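You operate a simulated robot arm through the tools that you are given. There is no shell and no other tool. Be economical: measure what you need, move in short steps, check, and stop when the job is done.

You are at the controls of a simulated two-armed robot. One attempt, no reset.

Task
Wipe up the spill on the top of the middle bench with the green cloth and put it back.
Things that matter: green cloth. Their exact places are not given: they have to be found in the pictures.

The check looks at the end state, three seconds after you hand in, the way a careful person would. Anything else that was tipped, shoved, dropped, spilled or broken makes it a failure. Flat cloth is picked up by pressing the open fingertips on it (5 to 10 N) and closing them slowly along it; thin cloth reads only 2 to 8 mm in the jaws.

Robot
Two 6-joint arms with two-finger parallel grippers on one trunk, on a base that drives. Base frame: it is fixed to the floor where the robot stands at the start and does not move with it; the origin is under the middle of the robot, x ahead of it, y to its left, z up; the surface under the hand at the start is at about z = 800. Units: mm, degrees, N and s.
The left shoulder is at the start at [60, 187, 1047], the right one opposite. With the tool pointing down near the work surface each hand reaches from about 280 to 620 mm from the robot's upright axis, wherever it stands, measured 20 degrees to its own side. Payload 1.57 kg a hand.
Tool frame (each hand has its own): the origin (TCP) lies between the finger pads and is the grasp point; the fingertips stand 30 mm ahead of it; z points along the fingers, y is the line along which they close. Largest opening 110 mm; finger width 24, thickness 12; the body of the gripper, 48 by 112 mm, starts 78 mm behind the TCP.
Orientation is that of the tool frame in the base frame, as a unit quaternion [w, x, y, z]. With the fingers straight down and closing along the base's y, the tool's x points along the base's -x, its y along +y and its z along -z.

Tools
- The arms move only by the tool step_arm. It takes "left_plan", "right_plan" or both (then of equal length, played together; a hand with none holds still); each is a list of rows, each a list of 6 numbers: the shift along the base's x, y, z in mm, then the turn, a rotation vector about the base's x, y, z in degrees. In form: [[dx, dy, dz, ax, ay, az], ...]. A call has 1 to 12 rows; each row shifts and turns the commanded pose from where the row before left it. "left_fingers" and "right_fingers" are, for a hand that has rows, the opening, from 0 (shut) to 1 (fully open), set as the call begins (left out, the last holds). A row lasts 0.2 s, in which the tool goes at most 50 mm and 8.6 degrees; a call with a longer step from one row to the next is refused whole, and so is a gripper value outside its range. Where a pose cannot be reached the arm comes as near as it can. A force on the tool above 40 N (or 10 N above the force at the start of the call, whichever is more), or a blocked arm, ends the call early, and 0.2 s more pass. The fingers move at their own pace (about 153 mm/s each) and stop on an object; they squeeze with about 31 N. The grip force told is the motor's: it shows also when the fingers shut on nothing. Time passes only in rows, and 0.2 s behind the last, so rows that do not move let the fingers close. The reply holds the time, the measured pose of the TCP, the force on the tool along the base axes, the opening and the grip force, in the units named above and with some noise, with the torque about the TCP (base axes, N m) and any sound that the robot's microphone picked up.
- Cameras (640 x 400 px; columns grow to the right, rows downward): "scene" is now at [22.8, 6.3, 1589.9]; the picture's right is [0.17, -0.99, 0.00], its down [-0.77, -0.13, -0.63] and it looks along [0.62, 0.11, -0.78] (base axes); focal length 253 px, centre (320, 200). "left" rides on the left gripper at [70, -16, -141] in its tool frame; the picture's right is [0.23, 0.97, 0.00], its down [-0.85, 0.20, -0.48] and it looks along [-0.47, 0.11, 0.88] (tool axes); focal length 222 px, centre (320, 200). "right" rides on the right gripper at [70, 16, -141] in its tool frame; the picture's right is [-0.23, 0.97, 0.00], its down [-0.86, -0.20, -0.48] and it looks along [-0.47, -0.11, 0.88] (tool axes); focal length 222 px, centre (320, 200).
- camera(camera): a new picture of that camera. It takes no simulated time.
- slide_trunk(by): slides the trunk up (or, below 0, down) by that many mm; the arms and the scene camera ride with it, the base frame stays. It gives what a move gives, with no picture.
- drive_base(legs): drives the robot by 1 to 6 legs, each [ahead, left, turn to the left] in mm, mm and degrees, along the robot's own axes; the way and the turn of a leg run together, so that a leg with both is an arc; at most 1500 mm and 180 degrees a leg. The arms and the cameras ride along, it lands a little off, and it stops where it bumps. It gives what a move gives.
- head_to(pan, tilt): turns the head with the scene camera to pan (to the left, within 86 degrees either way) and tilt (down, from -29 to 69), counted from straight ahead of the robot. It gives what a move gives.
- probe_pixels(camera, pixels): there is no depth. For up to 12 entries [column, row, z] of the newest picture of that camera ("zoom" is the newest enlarged one), the place [x, y] in the base frame at which the ray of that pixel passes the height z, good to about 2 mm, but the place of the scene camera against the robot may be out by one fixed shift of up to 12 mm in any direction. It takes no simulated time.
- inspect(camera, box): a new picture of the part [left, top, right, bottom] of that camera's present view, enlarged. It takes no simulated time.
- hand_in(): hands the job in; it is judged then, once.

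Keep the steps short. Do not move on a guess: measure, check each grasp and each placing, and mend mistakes. In all there are 80 turns and 58 pictures (those below and enlarged ones count). Leave the grippers open and the arms clear of the work at the hand-in unless told otherwise, and finish with a single line.

The tools are called after "Request:" by a JSON object that holds its "fn" and its "kwargs". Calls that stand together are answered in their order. step_arm: Moves the arms, as the interface text tells. Its arguments: {"type":"object","properties":{"left_plan":{"type":"array","items":{"type":"array","items":{"type":"number"}}},"left_fingers":{"type":"number"},"right_plan":{"type":"array","items":{"type":"array","items":{"type":"number"}}},"right_fingers":{"type":"number"}},"required":[]} The other tools are called the same way: slide_trunk (by) slides the trunk up or down; drive_base (legs) drives the base; head_to (pan, tilt) turns the head that bears the scene camera; camera (camera) takes a picture; probe_pixels (camera, pixels) gives the place at which the rays of pixels pass given heights; inspect (camera, box) takes an enlarged picture of a part of a camera's view; hand_in () hands the job in.

At the start:

```text
clock: 0.0
left_tcp_pos: [424.7, 198.9, 1080.5]
left_ee_rot: [0.0, 0.0, 1.0, 0.001]
left_wrist_force: [0.0, -0.5, 0.4]
left_wrist_torque: [-0.01, 0.04, -0.02]
left_opening: 110.1
left_grip_force: 0.0
right_tcp_pos: [441.9, -117.3, 1057.6]
right_ee_rot: [0.0, 0.0, 1.0, -0.001]
right_wrist_force: [-1.5, -0.1, -0.8]
right_wrist_torque: [0.01, 0.02, 0.0]
right_opening: 110.1
right_grip_force: 0.2
trunk travel left (down, up): [-675.0, 315.0]
robot x, y, heading: [1.7, 2.6, 0.1]
head pan, tilt: [9.9, 51.2]
```

scene: 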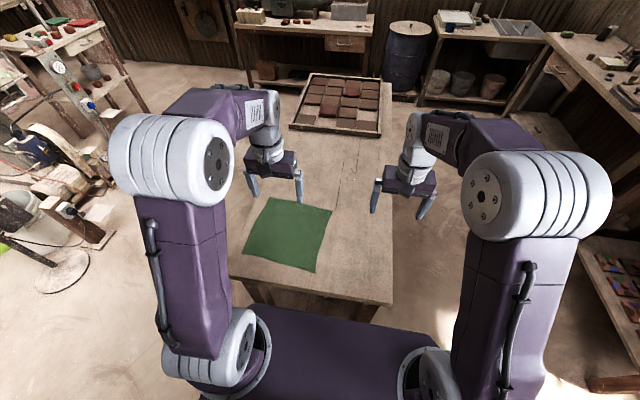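
right: 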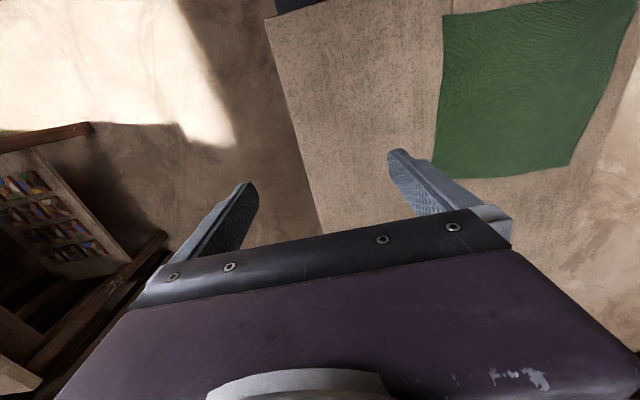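
left: 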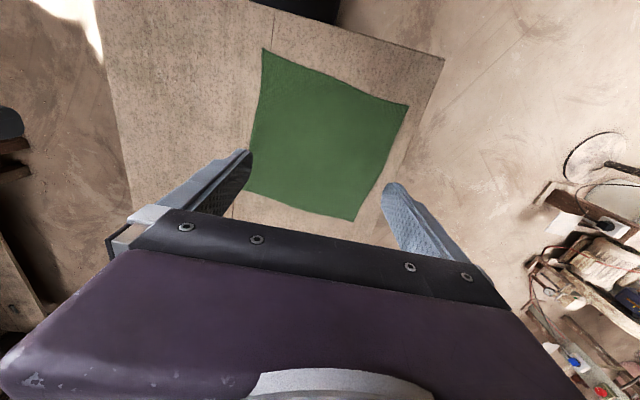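

I see the green cloth on the bench in front of me at about (287,235) and a tray of bricks at (340,103). No spill is visible yet, so I'll enlarge the bench top.

Request:
{"fn": "inspect", "kwargs": {"camera": "scene", "box": [220, 60, 420, 310]}}

Request:
{"fn": "probe_pixels", "kwargs": {"camera": "scene", "pixels": [[269, 198, 800], [332, 211, 800], [315, 272, 800], [243, 251, 800], [392, 305, 800], [228, 278, 800], [310, 74, 800], [382, 80, 800], [378, 136, 800], [288, 125, 800]]}}

```text
1.60 times, centred on (320, 185) of scene
```

zoom: 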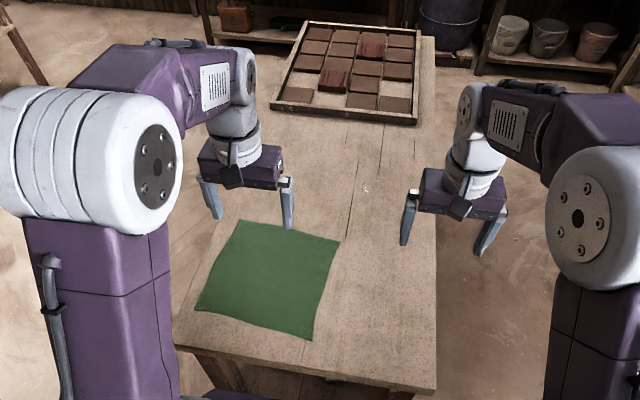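

```text
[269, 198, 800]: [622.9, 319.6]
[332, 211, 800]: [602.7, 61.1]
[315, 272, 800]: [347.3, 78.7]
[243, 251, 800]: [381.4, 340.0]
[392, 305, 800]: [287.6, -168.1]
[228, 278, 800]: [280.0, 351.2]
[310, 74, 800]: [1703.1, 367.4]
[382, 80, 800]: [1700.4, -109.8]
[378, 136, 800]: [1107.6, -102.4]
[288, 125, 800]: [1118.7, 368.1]
```

There's no obvious spill on this bench, and "middle bench" could mean another one. I'll tilt the head up and look around the room.

Request:
{"fn": "head_to", "kwargs": {"pan": 0, "tilt": 22}}

Request:
{"fn": "camera", "kwargs": {"camera": "scene"}}

Request:
{"fn": "inspect", "kwargs": {"camera": "scene", "box": [220, 100, 460, 250]}}

Request:
{"fn": "head_to", "kwargs": {"pan": 60, "tilt": 35}}

Request:
{"fn": "camera", "kwargs": {"camera": "scene"}}

Request:
{"fn": "head_to", "kwargs": {"pan": -60, "tilt": 35}}

Request:
{"fn": "camera", "kwargs": {"camera": "scene"}}

```text
clock: 0.9
left_tcp_pos: [424.6, 199.0, 1081.1]
left_ee_rot: [0.001, 0.0, 1.0, 0.001]
left_wrist_force: [-0.5, 0.2, -0.3]
left_wrist_torque: [-0.01, -0.02, -0.03]
left_opening: 110.2
left_grip_force: 0.1
right_tcp_pos: [441.6, -117.0, 1057.7]
right_ee_rot: [0.001, -0.001, 1.0, 0.0]
right_wrist_force: [0.7, -0.1, -0.7]
right_wrist_torque: [0.01, 0.01, 0.01]
right_opening: 110.0
right_grip_force: 0.0
trunk travel left (down, up): [-675.0, 315.0]
robot x, y, heading: [-1.7, 3.0, -0.1]
head pan, tilt: [0.0, 22.0]
```

```text
53 pictures are left
```

scene: 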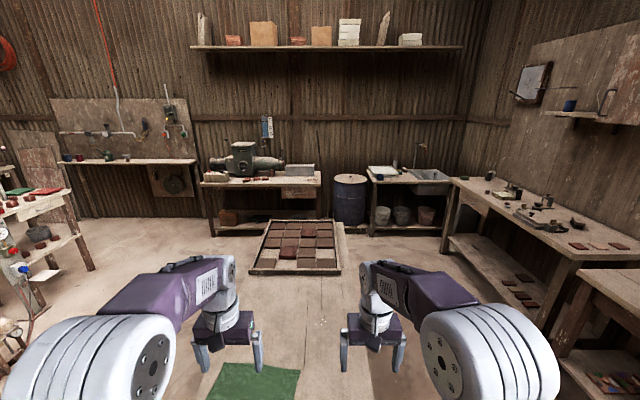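

```text
2.67 times, centred on (340, 175) of scene
```

zoom: 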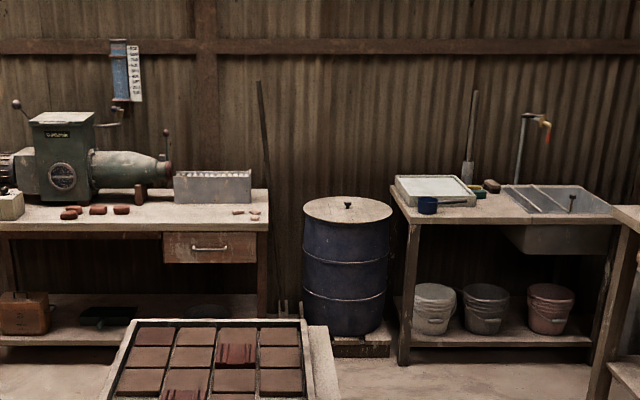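

```text
clock: 2.2
left_tcp_pos: [423.6, 199.2, 1080.9]
left_ee_rot: [0.001, 0.0, 1.0, 0.0]
left_wrist_force: [0.0, 0.6, 0.3]
left_wrist_torque: [-0.01, 0.03, -0.01]
left_opening: 110.0
left_grip_force: 0.0
right_tcp_pos: [441.3, -117.2, 1057.4]
right_ee_rot: [-0.001, 0.0, 1.0, -0.001]
right_wrist_force: [-0.1, 0.3, 0.3]
right_wrist_torque: [0.01, -0.02, 0.03]
right_opening: 110.2
right_grip_force: 0.0
trunk travel left (down, up): [-675.0, 315.0]
robot x, y, heading: [0.5, 2.3, 0.2]
head pan, tilt: [60.0, 35.0]
```

```text
51 pictures are left
```

scene: 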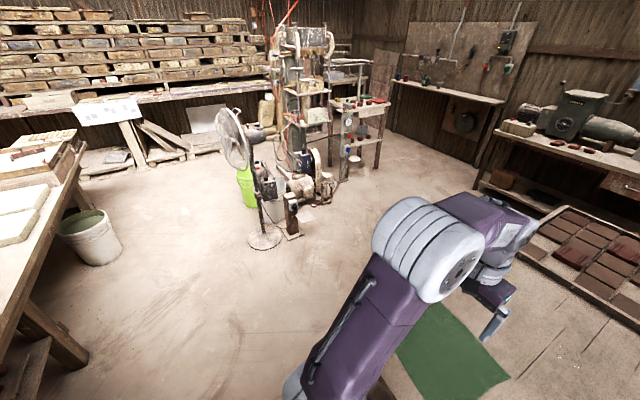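

```text
clock: 4.2
left_tcp_pos: [424.3, 199.9, 1080.7]
left_ee_rot: [0.001, 0.0, 1.0, 0.0]
left_wrist_force: [0.7, 0.2, 0.2]
left_wrist_torque: [-0.02, -0.01, -0.01]
left_opening: 110.0
left_grip_force: 0.1
right_tcp_pos: [441.4, -117.6, 1057.3]
right_ee_rot: [0.0, 0.0, 1.0, 0.0]
right_wrist_force: [-0.6, -0.2, 0.2]
right_wrist_torque: [-0.03, -0.01, -0.03]
right_opening: 110.0
right_grip_force: 0.0
trunk travel left (down, up): [-675.0, 315.0]
robot x, y, heading: [-1.2, -0.2, 0.2]
head pan, tilt: [-60.0, 35.0]
```

```text
50 pictures are left
```

scene: 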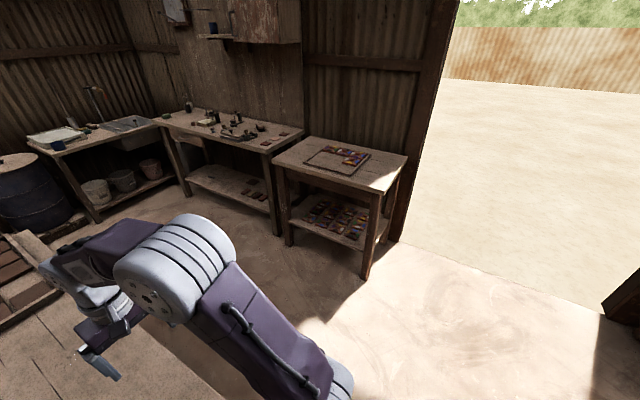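

The middle bench is the one in front of me, because the others stand along the walls. There was a faint glint at about (334,175) in the first picture, which may be a clear spill. I'll look at it up close.

Request:
{"fn": "head_to", "kwargs": {"pan": 0, "tilt": 40}}

Request:
{"fn": "inspect", "kwargs": {"camera": "scene", "box": [230, 110, 390, 210]}}

Request:
{"fn": "inspect", "kwargs": {"camera": "scene", "box": [220, 190, 400, 330]}}

```text
clock: 5.5
left_tcp_pos: [424.6, 200.0, 1080.6]
left_ee_rot: [0.0, 0.0, 1.0, 0.0]
left_wrist_force: [-0.2, 0.4, 1.0]
left_wrist_torque: [0.02, -0.03, 0.05]
left_opening: 110.0
left_grip_force: 0.1
right_tcp_pos: [440.2, -117.5, 1057.1]
right_ee_rot: [0.0, 0.0, 1.0, -0.001]
right_wrist_force: [0.4, 0.1, -0.6]
right_wrist_torque: [0.01, 0.01, 0.0]
right_opening: 110.2
right_grip_force: 0.1
trunk travel left (down, up): [-675.0, 315.0]
robot x, y, heading: [-3.3, -1.5, -0.2]
head pan, tilt: [0.0, 40.0]
```

```text
4.00 times, centred on (310, 160) of scene
```

zoom: 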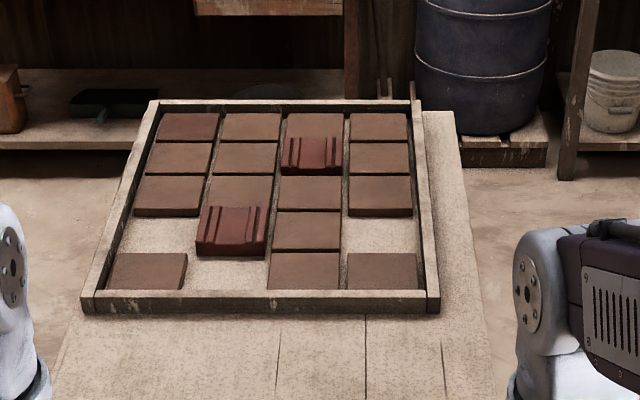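

```text
2.86 times, centred on (310, 260) of scene
```

zoom: 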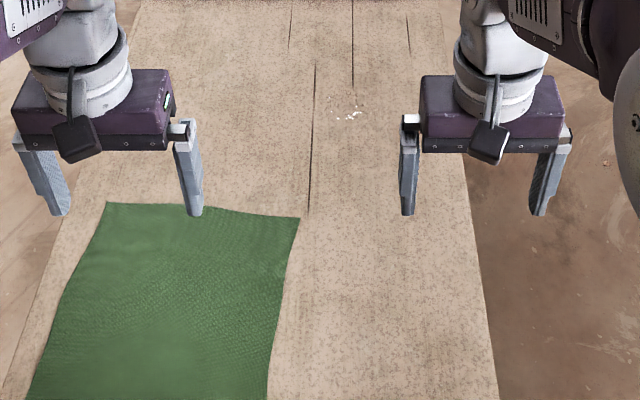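

A wet, glinting patch shows near zoom (345,112). I'll locate it and also the cloth corners in this view.

Request:
{"fn": "probe_pixels", "kwargs": {"camera": "zoom", "pixels": [[350, 114, 800], [325, 100, 800], [365, 100, 800], [345, 120, 800], [108, 203, 800], [299, 218, 800]]}}

Request:
{"fn": "inspect", "kwargs": {"camera": "scene", "box": [290, 185, 354, 225]}}

```text
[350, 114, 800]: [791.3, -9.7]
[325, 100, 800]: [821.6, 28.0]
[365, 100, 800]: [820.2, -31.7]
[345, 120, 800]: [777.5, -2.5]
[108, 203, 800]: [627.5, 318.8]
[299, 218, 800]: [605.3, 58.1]
```

```text
10.00 times, centred on (322, 205) of scene
```

zoom: 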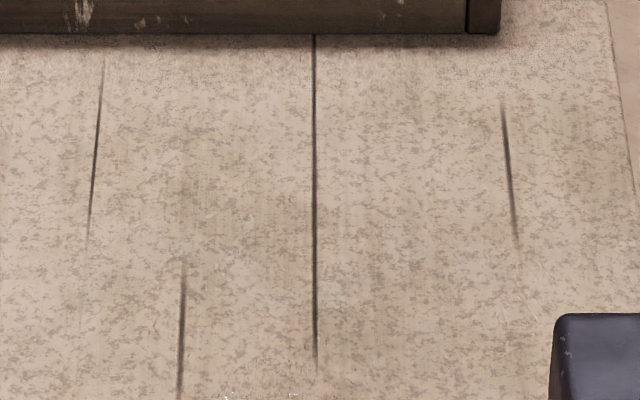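

Request:
{"fn": "inspect", "kwargs": {"camera": "scene", "box": [280, 208, 360, 258]}}

```text
8.00 times, centred on (320, 233) of scene
```

zoom: 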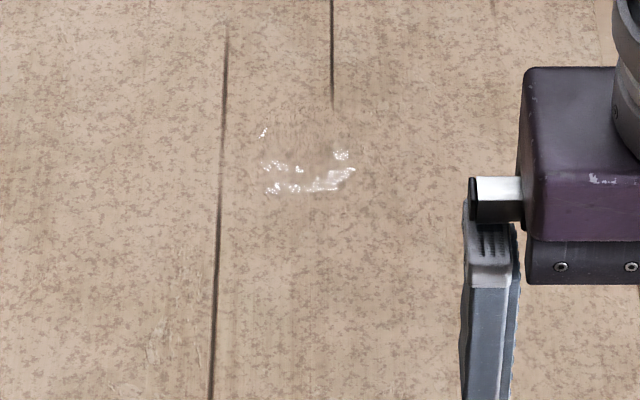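

The clear spill shows with glints at zoom (255–355, 105–195). I'll measure its extent.

Request:
{"fn": "probe_pixels", "kwargs": {"camera": "zoom", "pixels": [[255, 150, 800], [360, 150, 800], [305, 100, 800], [305, 198, 800], [305, 150, 800]]}}

Request:
{"fn": "inspect", "kwargs": {"camera": "scene", "box": [300, 216, 332, 236]}}

```text
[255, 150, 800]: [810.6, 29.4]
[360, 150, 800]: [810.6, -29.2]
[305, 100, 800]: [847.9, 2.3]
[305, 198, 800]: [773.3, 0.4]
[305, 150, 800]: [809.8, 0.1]
```

```text
16.00 times, centred on (316, 226) of scene
```

zoom: 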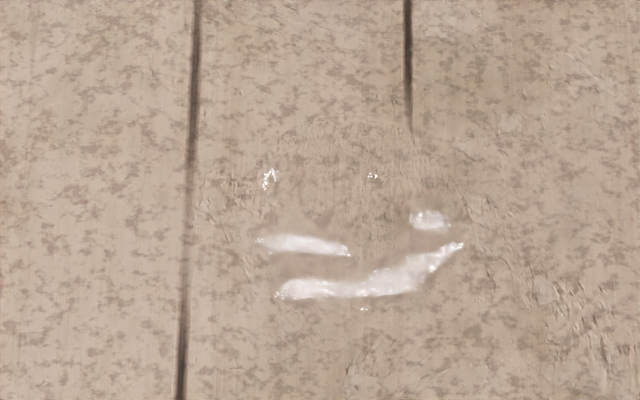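

The spill is centred at about (810, 0), roughly 75 mm across. That's out of reach from here, so I'll wipe from the bench's right side. The cloth lies flat with corners near (625,319), (604,60), (347,79) and (381,340), and its centre near (490,199). I'll take it at the middle of the near edge, about (364,210), with the left hand turned so the fingers close across that edge. First I'll move above it.

Request:
{"fn": "step_arm", "kwargs": {"left_plan": [[-3.6, 1.3, -18, 0, 0, 8.26], [-3.6, 1.3, -18, 0, 0, 8.26], [-3.6, 1.3, -18, 0, 0, 8.26], [-3.6, 1.3, -18, 0, 0, 8.26], [-3.6, 1.3, -18, 0, 0, 8.26], [-3.6, 1.3, -18, 0, 0, 8.26], [-3.6, 1.3, -18, 0, 0, 8.26], [-3.6, 1.3, -18, 0, 0, 8.26], [-3.6, 1.3, -18, 0, 0, 8.26], [-3.6, 1.3, -18, 0, 0, 8.26], [0, 0, 0, 0, 0, 0]], "left_fingers": 0.32}}

Request:
{"fn": "camera", "kwargs": {"camera": "left"}}

Request:
{"fn": "head_to", "kwargs": {"pan": 10, "tilt": 60}}

Request:
{"fn": "camera", "kwargs": {"camera": "scene"}}

```text
clock: 7.9
left_tcp_pos: [389.4, 214.0, 901.4]
left_ee_rot: [0.001, -0.661, 0.751, 0.0]
left_wrist_force: [0.2, 0.1, 0.1]
left_wrist_torque: [0.0, -0.03, 0.03]
left_opening: 35.2
left_grip_force: 0.1
right_tcp_pos: [441.1, -117.2, 1057.2]
right_ee_rot: [-0.001, 0.0, 1.0, 0.001]
right_wrist_force: [0.1, 0.3, -0.1]
right_wrist_torque: [0.02, 0.02, -0.02]
right_opening: 110.1
right_grip_force: 0.0
trunk travel left (down, up): [-675.0, 315.0]
robot x, y, heading: [3.2, -0.8, -0.0]
head pan, tilt: [0.0, 40.0]
```

```text
44 pictures are left
```

left: 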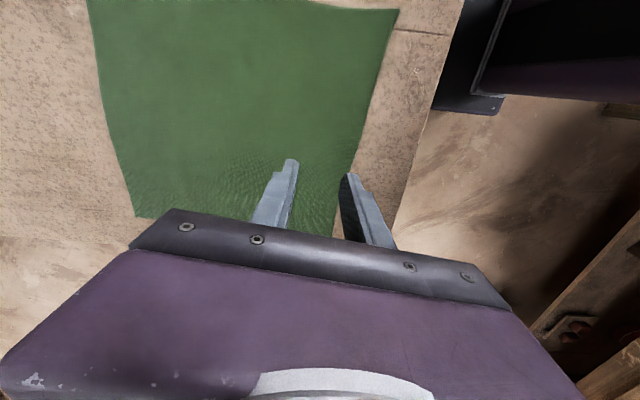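

```text
clock: 8.8
left_tcp_pos: [389.3, 214.2, 902.6]
left_ee_rot: [0.001, -0.66, 0.752, 0.0]
left_wrist_force: [1.1, -0.1, 0.4]
left_wrist_torque: [0.02, 0.01, 0.04]
left_opening: 35.3
left_grip_force: 0.1
right_tcp_pos: [441.6, -117.9, 1058.2]
right_ee_rot: [0.0, -0.001, 1.0, 0.0]
right_wrist_force: [-0.7, 0.0, 0.4]
right_wrist_torque: [0.01, -0.04, 0.0]
right_opening: 109.9
right_grip_force: 0.0
trunk travel left (down, up): [-675.0, 315.0]
robot x, y, heading: [2.0, 5.9, 0.1]
head pan, tilt: [10.0, 60.0]
```

```text
43 pictures are left
```

scene: 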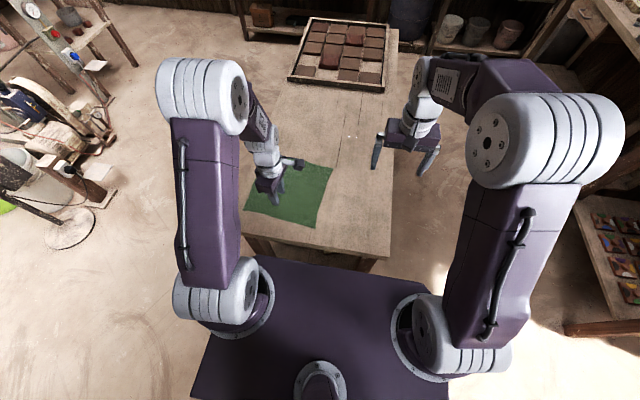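

From the wrist camera I'll measure the near edge of the cloth (right edge in the image) and the bench edge.

Request:
{"fn": "probe_pixels", "kwargs": {"camera": "left", "pixels": [[398, 10, 802], [380, 84, 802], [362, 148, 802], [333, 236, 802], [94, 8, 802], [135, 216, 802], [463, 5, 800], [398, 235, 800], [448, 75, 800]]}}

```text
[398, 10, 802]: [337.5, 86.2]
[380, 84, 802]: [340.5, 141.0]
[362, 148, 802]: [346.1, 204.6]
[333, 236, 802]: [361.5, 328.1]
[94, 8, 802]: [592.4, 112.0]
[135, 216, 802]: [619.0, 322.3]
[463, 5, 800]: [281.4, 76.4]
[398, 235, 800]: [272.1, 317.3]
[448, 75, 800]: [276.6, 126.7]
```

The near edge is at x≈347 at the hand's y. The scene camera reads about +8 in x and −4 in y. I'll shift 15 mm toward the edge and go down in small steps until there's a light touch.

Request:
{"fn": "step_arm", "kwargs": {"left_plan": [[-15, 0, -30, 0, 0, 0], [0, 0, -30, 0, 0, 0], [0, 0, -5, 0, 0, 0], [0, 0, 0, 0, 0, 0]]}}

Request:
{"fn": "step_arm", "kwargs": {"left_plan": [[0, 0, -2, 0, 0, 0], [0, 0, -2, 0, 0, 0], [0, 0, 0, 0, 0, 0]]}}

```text
clock: 9.8
left_tcp_pos: [372.6, 212.3, 837.3]
left_ee_rot: [0.0, -0.66, 0.751, 0.001]
left_wrist_force: [-0.1, -0.1, -0.3]
left_wrist_torque: [0.01, -0.04, -0.03]
left_opening: 35.1
left_grip_force: 0.1
right_tcp_pos: [441.5, -117.0, 1057.6]
right_ee_rot: [0.0, 0.0, 1.0, 0.0]
right_wrist_force: [0.2, 0.3, 0.0]
right_wrist_torque: [0.0, 0.02, 0.0]
right_opening: 109.9
right_grip_force: 0.0
trunk travel left (down, up): [-675.0, 315.0]
robot x, y, heading: [-0.7, 0.8, -0.1]
head pan, tilt: [10.0, 60.0]
```

```text
clock: 10.6
left_tcp_pos: [374.5, 212.5, 833.1]
left_ee_rot: [0.001, -0.66, 0.751, 0.0]
left_wrist_force: [0.2, -0.7, 0.4]
left_wrist_torque: [0.03, 0.04, 0.0]
left_opening: 35.2
left_grip_force: 0.1
right_tcp_pos: [441.5, -117.4, 1057.8]
right_ee_rot: [-0.001, 0.0, 1.0, -0.001]
right_wrist_force: [0.0, 0.5, -0.3]
right_wrist_torque: [-0.02, 0.01, 0.0]
right_opening: 109.9
right_grip_force: 0.0
trunk travel left (down, up): [-675.0, 315.0]
robot x, y, heading: [0.7, -3.6, -0.2]
head pan, tilt: [10.0, 60.0]
```

No contact yet, so I'll creep lower.

Request:
{"fn": "step_arm", "kwargs": {"left_plan": [[0, 0, -1.5, 0, 0, 0], [0, 0, -1, 0, 0, 0], [0, 0, 0, 0, 0, 0]]}}

```text
clock: 11.4
left_tcp_pos: [372.5, 212.6, 831.3]
left_ee_rot: [0.002, -0.66, 0.752, 0.0]
left_wrist_force: [-0.2, -2.1, 13.0]
left_wrist_torque: [-0.05, 0.23, 0.02]
left_opening: 35.4
left_grip_force: 0.0
right_tcp_pos: [440.0, -118.0, 1059.3]
right_ee_rot: [0.0, -0.001, 1.0, 0.0]
right_wrist_force: [0.0, 0.5, 0.0]
right_wrist_torque: [0.0, 0.02, 0.0]
right_opening: 110.0
right_grip_force: 0.0
trunk travel left (down, up): [-675.0, 315.0]
robot x, y, heading: [-0.8, -1.8, -0.1]
head pan, tilt: [10.0, 60.0]
```

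The contact force is 13 N. I'll ease off slightly, to 5–10 N, and begin closing slowly.

Request:
{"fn": "step_arm", "kwargs": {"left_plan": [[0, 0, 0.5, 0, 0, 0], [0, 0, 0, 0, 0, 0]], "left_fingers": 0.27}}

Request:
{"fn": "step_arm", "kwargs": {"left_plan": [[0, 0, 0, 0, 0, 0]], "left_fingers": 0.21}}

Request:
{"fn": "step_arm", "kwargs": {"left_plan": [[0, 0, 0, 0, 0, 0]], "left_fingers": 0.14}}

Request:
{"fn": "step_arm", "kwargs": {"left_plan": [[0, 0, 0, 0, 0, 0]], "left_fingers": 0.07}}

Request:
{"fn": "step_arm", "kwargs": {"left_plan": [[0, 0, 0, 0, 0, 0], [0, 0, 0, 0, 0, 0]], "left_fingers": 0.0}}

Request:
{"fn": "camera", "kwargs": {"camera": "left"}}

```text
clock: 12.0
left_tcp_pos: [373.2, 212.4, 830.5]
left_ee_rot: [0.001, -0.659, 0.752, 0.001]
left_wrist_force: [2.0, 0.7, 11.6]
left_wrist_torque: [0.05, 0.09, -0.01]
left_opening: 27.7
left_grip_force: 0.1
right_tcp_pos: [441.3, -117.0, 1058.2]
right_ee_rot: [0.0, 0.0, 1.0, 0.001]
right_wrist_force: [0.8, -1.3, -0.7]
right_wrist_torque: [0.02, 0.01, -0.04]
right_opening: 110.1
right_grip_force: 0.1
trunk travel left (down, up): [-675.0, 315.0]
robot x, y, heading: [-1.3, -0.6, 0.0]
head pan, tilt: [10.0, 60.0]
```

```text
clock: 12.4
left_tcp_pos: [373.0, 211.1, 831.4]
left_ee_rot: [0.002, -0.66, 0.751, 0.001]
left_wrist_force: [1.0, -0.6, 12.8]
left_wrist_torque: [0.02, 0.08, 0.0]
left_opening: 21.1
left_grip_force: 0.1
right_tcp_pos: [440.1, -118.4, 1057.8]
right_ee_rot: [-0.001, 0.0, 1.0, 0.0]
right_wrist_force: [-0.2, 0.4, 1.0]
right_wrist_torque: [0.02, 0.05, 0.02]
right_opening: 109.9
right_grip_force: 0.1
trunk travel left (down, up): [-675.0, 315.0]
robot x, y, heading: [-0.7, -2.1, -0.2]
head pan, tilt: [10.0, 60.0]
```

```text
clock: 12.8
left_tcp_pos: [372.5, 213.1, 830.1]
left_ee_rot: [0.001, -0.661, 0.751, 0.001]
left_wrist_force: [0.3, -1.1, 12.6]
left_wrist_torque: [-0.05, 0.09, -0.04]
left_opening: 13.9
left_grip_force: 0.1
right_tcp_pos: [441.1, -117.2, 1058.6]
right_ee_rot: [0.0, 0.0, 1.0, 0.0]
right_wrist_force: [0.7, 0.0, -0.2]
right_wrist_torque: [-0.01, -0.01, -0.01]
right_opening: 110.1
right_grip_force: 0.1
trunk travel left (down, up): [-675.0, 315.0]
robot x, y, heading: [-0.6, 2.0, -0.1]
head pan, tilt: [10.0, 60.0]
```

```text
clock: 13.2
left_tcp_pos: [373.3, 211.8, 830.6]
left_ee_rot: [0.001, -0.66, 0.751, 0.001]
left_wrist_force: [1.6, -1.2, 12.7]
left_wrist_torque: [-0.03, 0.0, 0.03]
left_opening: 6.5
left_grip_force: 0.0
right_tcp_pos: [440.3, -118.0, 1058.8]
right_ee_rot: [0.0, 0.0, 1.0, 0.0]
right_wrist_force: [-1.5, 0.7, -0.1]
right_wrist_torque: [0.08, -0.01, -0.02]
right_opening: 110.0
right_grip_force: 0.1
trunk travel left (down, up): [-675.0, 315.0]
robot x, y, heading: [-1.5, 1.2, 0.0]
head pan, tilt: [10.0, 60.0]
```

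```text
clock: 13.8
left_tcp_pos: [372.6, 211.2, 830.9]
left_ee_rot: [0.001, -0.66, 0.751, 0.002]
left_wrist_force: [-0.5, -0.7, 10.7]
left_wrist_torque: [-0.01, 0.08, -0.03]
left_opening: 2.2
left_grip_force: 23.4
right_tcp_pos: [438.7, -118.3, 1058.6]
right_ee_rot: [0.001, 0.0, 1.0, 0.001]
right_wrist_force: [0.6, -0.2, -0.7]
right_wrist_torque: [-0.05, -0.03, -0.03]
right_opening: 110.1
right_grip_force: 0.0
trunk travel left (down, up): [-675.0, 315.0]
robot x, y, heading: [3.3, 0.2, -0.0]
head pan, tilt: [10.0, 60.0]
```

```text
42 pictures are left
```

left: 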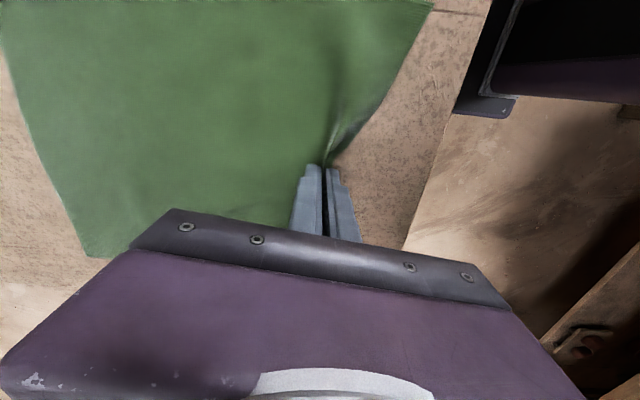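

The grip reads 2.2 mm and the cloth is gathered between the tips. I'll lift it and check.

Request:
{"fn": "step_arm", "kwargs": {"left_plan": [[0, 0, 20, 0, 0, 0], [0, 0, 40, 0, 0, 0], [0, 0, 45, 0, 0, 0], [0, 0, 45, 0, 0, 0], [0, 0, 45, 0, 0, 0], [0, 0, 45, 0, 0, 0], [0, 0, 45, 0, 0, 0], [0, 0, 45, 0, 0, 0], [0, 0, 0, 0, 0, 0]]}}

Request:
{"fn": "head_to", "kwargs": {"pan": -30, "tilt": 55}}

Request:
{"fn": "camera", "kwargs": {"camera": "scene"}}

Request:
{"fn": "camera", "kwargs": {"camera": "left"}}

```text
clock: 15.8
left_tcp_pos: [372.4, 209.1, 1161.6]
left_ee_rot: [0.0, -0.66, 0.751, 0.001]
left_wrist_force: [0.0, -0.7, -0.5]
left_wrist_torque: [0.01, -0.01, 0.03]
left_opening: 2.0
left_grip_force: 23.7
right_tcp_pos: [441.2, -117.7, 1057.3]
right_ee_rot: [0.0, 0.001, 1.0, 0.0]
right_wrist_force: [-0.7, -0.5, 0.2]
right_wrist_torque: [0.02, -0.01, 0.01]
right_opening: 110.2
right_grip_force: 0.1
trunk travel left (down, up): [-675.0, 315.0]
robot x, y, heading: [-2.4, -0.6, 0.0]
head pan, tilt: [10.0, 60.0]
```

```text
clock: 16.8
left_tcp_pos: [372.2, 208.4, 1160.0]
left_ee_rot: [0.0, -0.661, 0.75, 0.001]
left_wrist_force: [0.1, 0.2, 0.1]
left_wrist_torque: [-0.01, 0.01, 0.0]
left_opening: 2.1
left_grip_force: 23.4
right_tcp_pos: [440.6, -116.5, 1058.8]
right_ee_rot: [0.0, 0.0, 1.0, -0.001]
right_wrist_force: [-0.4, 0.4, 0.0]
right_wrist_torque: [-0.02, -0.01, 0.03]
right_opening: 109.8
right_grip_force: 0.2
trunk travel left (down, up): [-675.0, 315.0]
robot x, y, heading: [0.6, -1.5, 0.0]
head pan, tilt: [-30.0, 55.0]
```

```text
41 pictures are left
```

scene: 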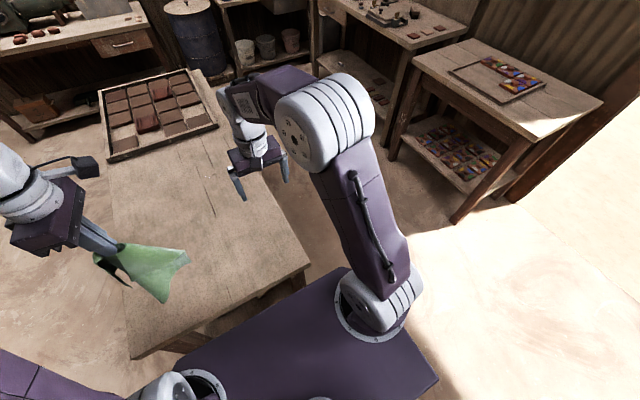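

```text
40 pictures are left
```

left: 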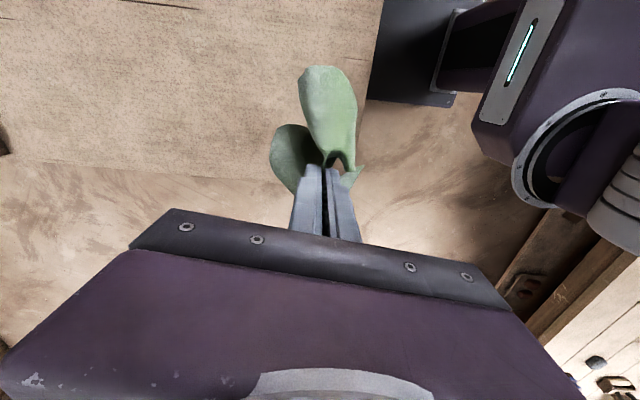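

The cloth is held. Now I'll measure clearances for driving: the feet of the right-hand wall bench, the middle bench's right edge, and my own base.

Request:
{"fn": "probe_pixels", "kwargs": {"camera": "scene", "pixels": [[455, 222, 0], [400, 160, 0], [308, 265, 800], [222, 120, 800], [345, 268, 800], [345, 268, 400], [345, 268, 200], [437, 380, 800], [437, 380, 400], [437, 380, 200], [602, 100, 800], [412, 60, 800]]}}

Request:
{"fn": "head_to", "kwargs": {"pan": -86, "tilt": 55}}

Request:
{"fn": "camera", "kwargs": {"camera": "scene"}}

```text
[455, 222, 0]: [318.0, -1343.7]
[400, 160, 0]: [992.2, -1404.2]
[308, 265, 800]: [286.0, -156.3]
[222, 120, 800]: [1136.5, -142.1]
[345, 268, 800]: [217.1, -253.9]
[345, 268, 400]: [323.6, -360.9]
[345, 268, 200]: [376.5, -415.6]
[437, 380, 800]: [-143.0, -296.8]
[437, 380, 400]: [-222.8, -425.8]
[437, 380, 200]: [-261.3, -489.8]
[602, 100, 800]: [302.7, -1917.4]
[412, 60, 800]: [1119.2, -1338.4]
```

```text
clock: 18.1
left_tcp_pos: [371.4, 208.4, 1161.6]
left_ee_rot: [0.001, -0.66, 0.752, 0.001]
left_wrist_force: [-1.0, -0.2, -0.2]
left_wrist_torque: [-0.02, 0.0, 0.02]
left_opening: 1.8
left_grip_force: 23.3
right_tcp_pos: [442.8, -117.8, 1057.5]
right_ee_rot: [0.0, 0.0, 1.0, 0.0]
right_wrist_force: [0.6, 0.2, 0.0]
right_wrist_torque: [-0.03, -0.02, -0.01]
right_opening: 109.9
right_grip_force: 0.1
trunk travel left (down, up): [-675.0, 315.0]
robot x, y, heading: [-1.7, 2.1, -0.0]
head pan, tilt: [-85.9, 55.0]
```

```text
39 pictures are left
```

scene: 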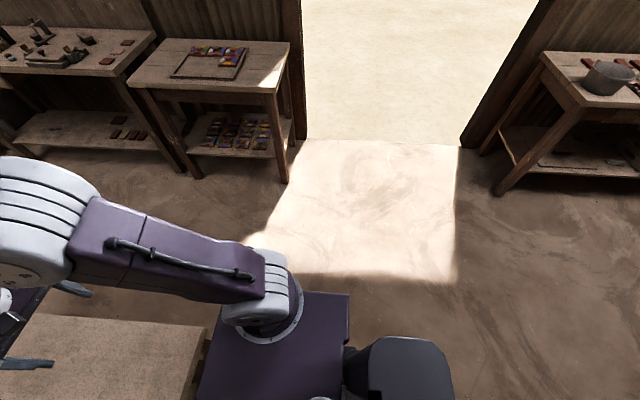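

The gap between benches is about 1190 mm (y −150 to −1340). I'll strafe right 720 mm, go ahead 950 mm, then turn left 90° in the lane, holding the cloth high.

Request:
{"fn": "drive_base", "kwargs": {"legs": [[0, -720, 0], [950, 0, 0], [0, 0, 90]]}}

Request:
{"fn": "head_to", "kwargs": {"pan": 0, "tilt": 50}}

Request:
{"fn": "camera", "kwargs": {"camera": "scene"}}

```text
clock: 30.4
left_tcp_pos: [766.1, -347.0, 1161.5]
left_ee_rot: [0.0, 0.997, -0.073, -0.001]
left_wrist_force: [-0.2, -0.7, 0.2]
left_wrist_torque: [-0.04, 0.0, -0.07]
left_opening: 2.1
left_grip_force: 23.4
right_tcp_pos: [1093.1, -283.3, 1057.9]
right_ee_rot: [0.0, -0.701, 0.714, 0.0]
right_wrist_force: [0.0, 0.8, -0.1]
right_wrist_torque: [0.03, 0.0, 0.0]
right_opening: 110.1
right_grip_force: 0.0
trunk travel left (down, up): [-675.0, 315.0]
robot x, y, heading: [966.2, -723.9, 89.1]
head pan, tilt: [-85.9, 55.0]
```

```text
clock: 32.0
left_tcp_pos: [765.2, -346.6, 1160.4]
left_ee_rot: [0.0, 0.997, -0.074, -0.001]
left_wrist_force: [0.0, 0.1, -1.0]
left_wrist_torque: [0.02, 0.02, -0.04]
left_opening: 1.9
left_grip_force: 23.9
right_tcp_pos: [1092.2, -283.4, 1058.1]
right_ee_rot: [0.0, -0.7, 0.714, 0.0]
right_wrist_force: [0.3, 0.2, 1.1]
right_wrist_torque: [0.03, 0.03, 0.02]
right_opening: 110.0
right_grip_force: 0.1
trunk travel left (down, up): [-675.0, 315.0]
robot x, y, heading: [967.2, -728.7, 89.0]
head pan, tilt: [0.0, 50.0]
```

```text
38 pictures are left
```

scene: 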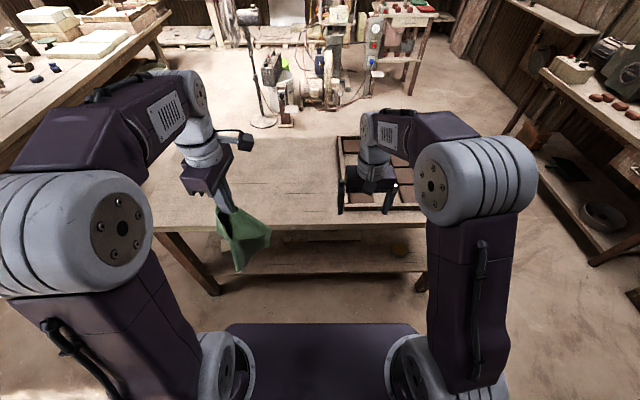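

The path is clear. I'll raise the cloth 40 mm and drive ahead 280 mm, keeping the same standoff from the bench edge as at the start.

Request:
{"fn": "step_arm", "kwargs": {"left_plan": [[0, 0, 40, 0, 0, 0], [0, 0, 0, 0, 0, 0]]}}

Request:
{"fn": "drive_base", "kwargs": {"legs": [[283, 0, 1]]}}

Request:
{"fn": "head_to", "kwargs": {"pan": 15, "tilt": 52}}

Request:
{"fn": "camera", "kwargs": {"camera": "scene"}}

Request:
{"fn": "inspect", "kwargs": {"camera": "scene", "box": [230, 110, 390, 210]}}

```text
clock: 32.6
left_tcp_pos: [765.8, -349.0, 1201.5]
left_ee_rot: [0.0, 0.997, -0.074, -0.001]
left_wrist_force: [-0.8, 0.0, 0.1]
left_wrist_torque: [-0.03, -0.02, -0.03]
left_opening: 2.0
left_grip_force: 23.8
right_tcp_pos: [1093.2, -283.2, 1057.8]
right_ee_rot: [0.0, -0.7, 0.714, 0.0]
right_wrist_force: [-0.5, 0.4, 0.3]
right_wrist_torque: [0.01, 0.0, 0.01]
right_opening: 110.1
right_grip_force: 0.1
trunk travel left (down, up): [-675.0, 315.0]
robot x, y, heading: [962.2, -723.5, 88.8]
head pan, tilt: [0.0, 50.0]
```

```text
clock: 34.6
left_tcp_pos: [761.1, -66.0, 1202.4]
left_ee_rot: [0.0, 0.998, -0.065, -0.001]
left_wrist_force: [0.1, 0.2, 0.0]
left_wrist_torque: [0.0, 0.04, -0.04]
left_opening: 2.1
left_grip_force: 23.7
right_tcp_pos: [1086.9, 3.2, 1057.9]
right_ee_rot: [0.0, 0.707, -0.707, 0.001]
right_wrist_force: [-0.2, 0.1, -0.7]
right_wrist_torque: [-0.04, -0.04, -0.01]
right_opening: 110.4
right_grip_force: 0.1
trunk travel left (down, up): [-675.0, 315.0]
robot x, y, heading: [969.8, -436.6, 90.2]
head pan, tilt: [0.0, 50.0]
```

```text
clock: 35.4
left_tcp_pos: [761.2, -65.2, 1203.1]
left_ee_rot: [0.0, 0.998, -0.064, -0.002]
left_wrist_force: [-0.5, 0.1, -0.7]
left_wrist_torque: [-0.02, 0.0, -0.06]
left_opening: 2.0
left_grip_force: 23.1
right_tcp_pos: [1086.9, 4.5, 1057.4]
right_ee_rot: [0.0, -0.707, 0.708, 0.0]
right_wrist_force: [0.0, -0.6, -0.1]
right_wrist_torque: [-0.03, -0.04, -0.02]
right_opening: 110.0
right_grip_force: 0.0
trunk travel left (down, up): [-675.0, 315.0]
robot x, y, heading: [968.3, -434.2, 90.1]
head pan, tilt: [15.0, 52.0]
```

```text
37 pictures are left
```

scene: 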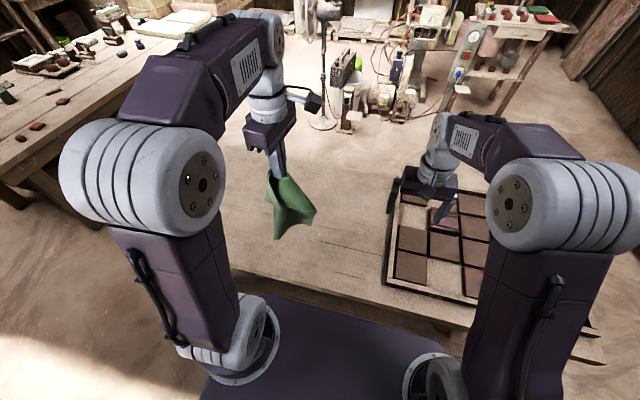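

```text
4.00 times, centred on (310, 160) of scene
```

zoom: 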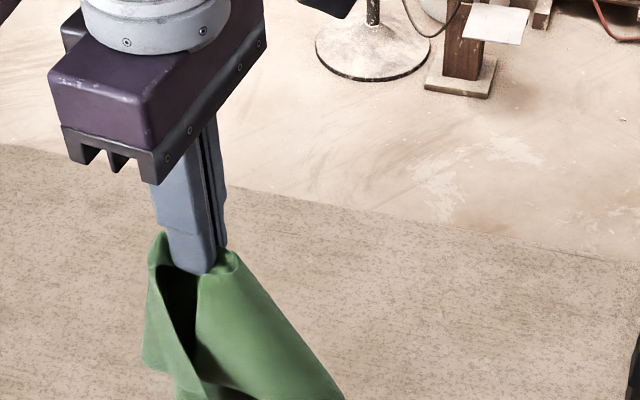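

Request:
{"fn": "inspect", "kwargs": {"camera": "scene", "box": [250, 190, 410, 290]}}

Request:
{"fn": "probe_pixels", "kwargs": {"camera": "scene", "pixels": [[328, 243, 800], [280, 240, 800], [380, 160, 800], [230, 268, 800], [385, 282, 800], [265, 200, 800]]}}

```text
4.00 times, centred on (330, 240) of scene
```

zoom: 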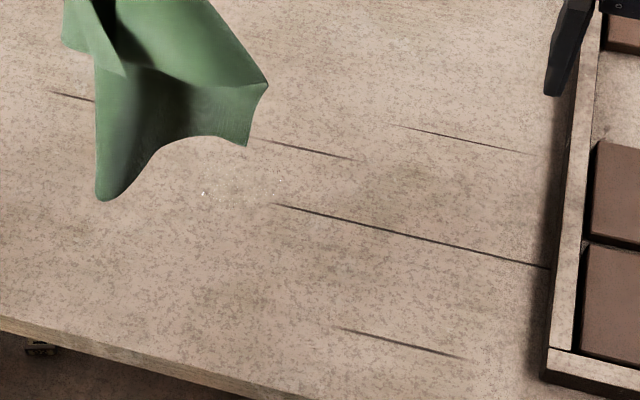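

```text
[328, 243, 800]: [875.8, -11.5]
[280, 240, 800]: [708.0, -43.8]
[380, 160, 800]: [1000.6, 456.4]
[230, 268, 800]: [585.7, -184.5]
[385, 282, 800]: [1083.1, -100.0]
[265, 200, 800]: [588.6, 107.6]
```

The glints are visible at zoom (204,193) and (280,180), at the end of the long crack. I'll probe them.

Request:
{"fn": "probe_pixels", "kwargs": {"camera": "zoom", "pixels": [[204, 193, 800], [280, 180, 800], [200, 170, 800], [240, 190, 800], [275, 205, 800]]}}

Request:
{"fn": "inspect", "kwargs": {"camera": "scene", "box": [280, 220, 344, 260]}}

```text
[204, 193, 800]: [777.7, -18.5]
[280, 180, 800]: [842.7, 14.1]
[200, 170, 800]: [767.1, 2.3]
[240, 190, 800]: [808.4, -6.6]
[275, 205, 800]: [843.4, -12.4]
```

```text
10.00 times, centred on (312, 240) of scene
```

zoom: 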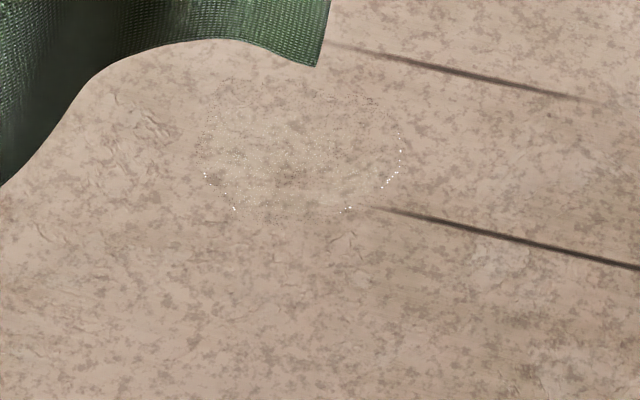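

A clear disc is outlined at zoom columns 200–403, rows 95–213. I'll probe its rim.

Request:
{"fn": "probe_pixels", "kwargs": {"camera": "zoom", "pixels": [[200, 150, 800], [403, 150, 800], [300, 95, 800], [300, 215, 800], [300, 152, 800]]}}

```text
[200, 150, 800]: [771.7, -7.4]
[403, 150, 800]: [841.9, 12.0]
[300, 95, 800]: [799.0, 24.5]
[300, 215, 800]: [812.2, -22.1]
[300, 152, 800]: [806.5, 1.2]
```

The spill centre comes to about (803, 0) with a radius near 37 mm. I'll carry the cloth to the far side of it, then lower while drawing back so the sheet trails away behind the fingers.

Request:
{"fn": "step_arm", "kwargs": {"left_plan": [[7, 34, 0, 0, 0, 0], [7, 34, 0, 0, 0, 0], [7, 34, 0, 0, 0, 0], [7, 34, -31, 0, 0, 0], [7, 34, -31, 0, 0, 0], [7, 35, -31, 0, 0, 0], [0, 0, 0, 0, 0, 0]]}}

Request:
{"fn": "step_arm", "kwargs": {"left_plan": [[0, -8, -30, 0, 0, 0], [0, -8, -30, 0, 0, 0], [0, -8, -30, 0, 0, 0], [0, -8, -30, 0, 0, 0], [0, -8, -30, 0, 0, 0], [0, -8, -30, 0, 0, 0], [0, -8, -30, 0, 0, 0], [0, -8, -30, 0, 0, 0], [0, -8, -20, 0, 0, 0], [0, 0, 0, 0, 0, 0]]}}

Request:
{"fn": "camera", "kwargs": {"camera": "scene"}}

```text
clock: 37.0
left_tcp_pos: [803.9, 124.5, 1103.5]
left_ee_rot: [0.0, 0.998, -0.064, 0.0]
left_wrist_force: [-0.2, 0.0, -0.4]
left_wrist_torque: [-0.01, 0.01, -0.01]
left_opening: 1.8
left_grip_force: 24.3
left hand out of reach, approached as far as the arm can: row 6
right_tcp_pos: [1085.9, 4.2, 1057.1]
right_ee_rot: [0.0, 0.707, -0.707, 0.0]
right_wrist_force: [-0.3, 0.2, 0.9]
right_wrist_torque: [0.03, 0.0, 0.01]
right_opening: 110.0
right_grip_force: 0.1
trunk travel left (down, up): [-675.0, 315.0]
robot x, y, heading: [970.3, -435.7, 89.9]
head pan, tilt: [15.0, 52.0]
```

```text
clock: 39.2
left_tcp_pos: [805.8, 54.5, 844.0]
left_ee_rot: [0.0, 0.998, -0.064, -0.001]
left_wrist_force: [0.0, 0.1, 0.0]
left_wrist_torque: [-0.02, 0.0, -0.02]
left_opening: 2.2
left_grip_force: 23.2
right_tcp_pos: [1086.3, 4.4, 1058.1]
right_ee_rot: [-0.001, -0.707, 0.707, 0.0]
right_wrist_force: [-0.2, -0.1, 0.0]
right_wrist_torque: [-0.01, 0.0, 0.02]
right_opening: 110.1
right_grip_force: 0.0
trunk travel left (down, up): [-675.0, 315.0]
robot x, y, heading: [969.8, -436.8, 89.9]
head pan, tilt: [15.0, 52.0]
```

```text
33 pictures are left
```

scene: 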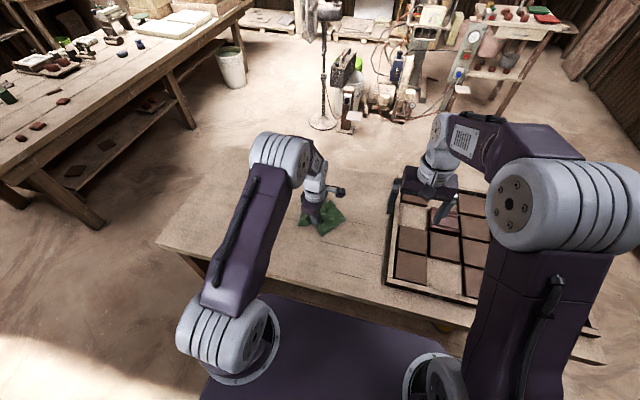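

The cloth is down around the fingers on the far side of the spill. I'll creep down to contact.

Request:
{"fn": "step_arm", "kwargs": {"left_plan": [[0, 0, -8, 0, 0, 0], [0, 0, -3, 0, 0, 0], [0, 0, -1, 0, 0, 0], [0, 0, 0, 0, 0, 0]]}}

Request:
{"fn": "inspect", "kwargs": {"camera": "scene", "box": [260, 170, 388, 250]}}

```text
clock: 40.2
left_tcp_pos: [804.7, 52.4, 831.4]
left_ee_rot: [-0.001, 0.998, -0.064, -0.001]
left_wrist_force: [0.9, 0.4, 0.9]
left_wrist_torque: [0.01, -0.02, 0.02]
left_opening: 1.7
left_grip_force: 23.6
right_tcp_pos: [1086.8, 4.0, 1058.8]
right_ee_rot: [0.0, 0.707, -0.707, -0.001]
right_wrist_force: [-0.1, 0.6, 0.3]
right_wrist_torque: [0.02, -0.03, 0.03]
right_opening: 110.0
right_grip_force: 0.0
trunk travel left (down, up): [-675.0, 315.0]
robot x, y, heading: [966.4, -436.5, 90.0]
head pan, tilt: [15.0, 52.0]
```

```text
5.00 times, centred on (324, 210) of scene
```

zoom: 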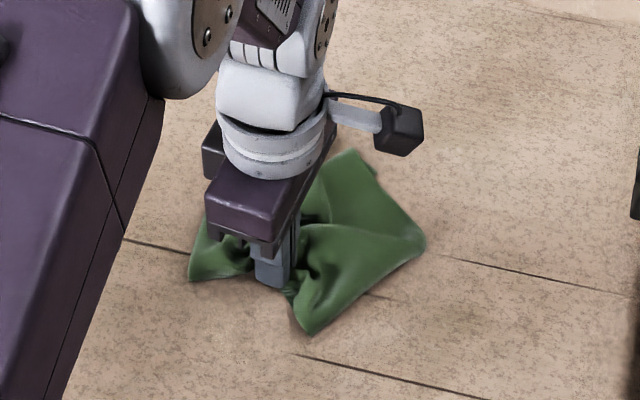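

The sheet trails behind (+y) as wanted. I'll press a little more.

Request:
{"fn": "step_arm", "kwargs": {"left_plan": [[0, 0, -1, 0, 0, 0], [0, 0, -0.7, 0, 0, 0], [0, 0, 0, 0, 0, 0]]}}

```text
clock: 41.0
left_tcp_pos: [805.5, 53.2, 831.5]
left_ee_rot: [-0.001, 0.998, -0.064, -0.002]
left_wrist_force: [2.3, -1.3, 12.8]
left_wrist_torque: [0.04, -0.11, 0.01]
left_opening: 2.1
left_grip_force: 23.5
right_tcp_pos: [1087.0, 2.7, 1059.0]
right_ee_rot: [0.0, 0.708, -0.707, 0.0]
right_wrist_force: [0.4, -0.4, 0.5]
right_wrist_torque: [-0.03, 0.01, -0.03]
right_opening: 110.2
right_grip_force: 0.0
trunk travel left (down, up): [-675.0, 315.0]
robot x, y, heading: [968.8, -437.7, 90.1]
head pan, tilt: [15.0, 52.0]
```

I'm pressing at 12.8 N. I'll zigzag toward me over x 750–856, stepping y down each sweep.

Request:
{"fn": "step_arm", "kwargs": {"left_plan": [[-27, 0, 0, 0, 0, 0], [-27, -3, 0, 0, 0, 0], [35, -4, 0, 0, 0, 0], [35, -4, 0, 0, 0, 0], [36, -4, 0, 0, 0, 0], [-35, -5, 0, 0, 0, 0], [-35, -5, 0, 0, 0, 0], [-36, -5, 0, 0, 0, 0], [35, -5, 0, 0, 0, 0], [35, -5, 0, 0, 0, 0], [36, -5, 0, 0, 0, 0], [0, 0, 0, 0, 0, 0]]}}

Request:
{"fn": "step_arm", "kwargs": {"left_plan": [[-35, -4, 0, 0, 0, 0], [-35, -4, 0, 0, 0, 0], [-36, -4, 0, 0, 0, 0], [35, -4, 0, 0, 0, 0], [35, -4, 0, 0, 0, 0], [36, -4, 0, 0, 0, 0], [-35, -4, 0, 0, 0, 0], [-35, -4, 0, 0, 0, 0], [-36, -4, 0, 0, 0, 0], [35, -4, 0, 0, 0, 0], [35, -4, 0, 0, 0, 0], [36, -4, 0, 0, 0, 0]]}}

Request:
{"fn": "inspect", "kwargs": {"camera": "scene", "box": [248, 190, 376, 270]}}

```text
clock: 43.0
left_tcp_pos: [774.1, 18.9, 831.9]
left_ee_rot: [-0.003, 0.998, -0.064, -0.002]
left_wrist_force: [-6.1, -4.1, 14.9]
left_wrist_torque: [-0.19, 0.17, -0.02]
left_opening: 2.2
left_grip_force: 23.7
right_tcp_pos: [1087.8, 2.9, 1058.1]
right_ee_rot: [-0.001, 0.707, -0.707, -0.002]
right_wrist_force: [0.7, 0.6, 0.7]
right_wrist_torque: [-0.02, 0.03, 0.02]
right_opening: 110.0
right_grip_force: 0.0
trunk travel left (down, up): [-675.0, 315.0]
robot x, y, heading: [969.8, -437.8, 90.0]
head pan, tilt: [15.0, 52.0]
stopped in row 10 (left hand): the force on the tool passed its limit at 43 N (the readings are from after the stop); the commanded pose is now the measured one
```

```text
clock: 45.6
left_tcp_pos: [761.2, -28.4, 832.3]
left_ee_rot: [-0.005, 0.998, -0.062, -0.003]
left_wrist_force: [-2.1, -4.8, 23.0]
left_wrist_torque: [-0.23, 0.01, -0.03]
left_opening: 2.1
left_grip_force: 23.5
right_tcp_pos: [1087.2, 3.4, 1059.1]
right_ee_rot: [0.0, 0.708, -0.706, -0.002]
right_wrist_force: [-0.1, -0.4, 0.1]
right_wrist_torque: [-0.03, 0.0, -0.02]
right_opening: 109.8
right_grip_force: 0.0
trunk travel left (down, up): [-675.0, 315.0]
robot x, y, heading: [967.2, -433.5, 89.9]
head pan, tilt: [15.0, 52.0]
stopped in row 12 (left hand): the force on the tool passed its limit at 45 N (the readings are from after the stop); the commanded pose is now the measured one
```

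```text
5.00 times, centred on (312, 230) of scene
```

zoom: 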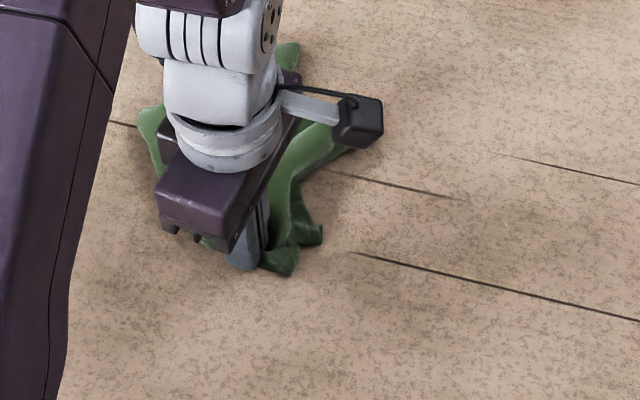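

The second pass ran offset, over x about 668–774, because the force stop reset the commanded pose. I'll ease up by 1 mm and cover x 760–856 at this y.

Request:
{"fn": "step_arm", "kwargs": {"left_plan": [[0, 0, 1.2, 0, 0, 0], [24, 3, 0, 0, 0, 0], [24, 3, 0, 0, 0, 0], [24, 2, 0, 0, 0, 0], [24, 0, 0, 0, 0, 0], [-24, -4, 0, 0, 0, 0], [-24, -4, 0, 0, 0, 0], [-24, -4, 0, 0, 0, 0], [-24, -4, 0, 0, 0, 0], [0, 0, 0, 0, 0, 0]]}}

Request:
{"fn": "inspect", "kwargs": {"camera": "scene", "box": [248, 190, 376, 270]}}

```text
clock: 47.8
left_tcp_pos: [762.0, -34.4, 831.1]
left_ee_rot: [-0.006, 0.998, -0.063, -0.004]
left_wrist_force: [6.9, 3.0, 23.3]
left_wrist_torque: [0.04, -0.2, -0.01]
left_opening: 2.1
left_grip_force: 23.6
right_tcp_pos: [1086.9, 3.0, 1058.8]
right_ee_rot: [0.0, 0.708, -0.706, 0.0]
right_wrist_force: [0.1, 0.4, 0.4]
right_wrist_torque: [-0.01, 0.03, -0.03]
right_opening: 110.0
right_grip_force: 0.2
trunk travel left (down, up): [-675.0, 315.0]
robot x, y, heading: [971.4, -437.8, 89.9]
head pan, tilt: [15.0, 52.0]
```

```text
5.00 times, centred on (312, 230) of scene
```

zoom: 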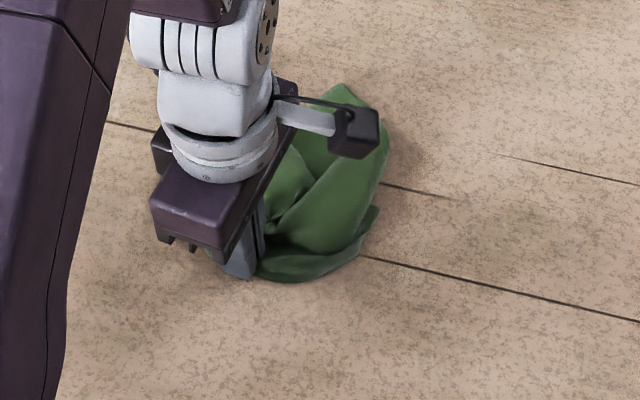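

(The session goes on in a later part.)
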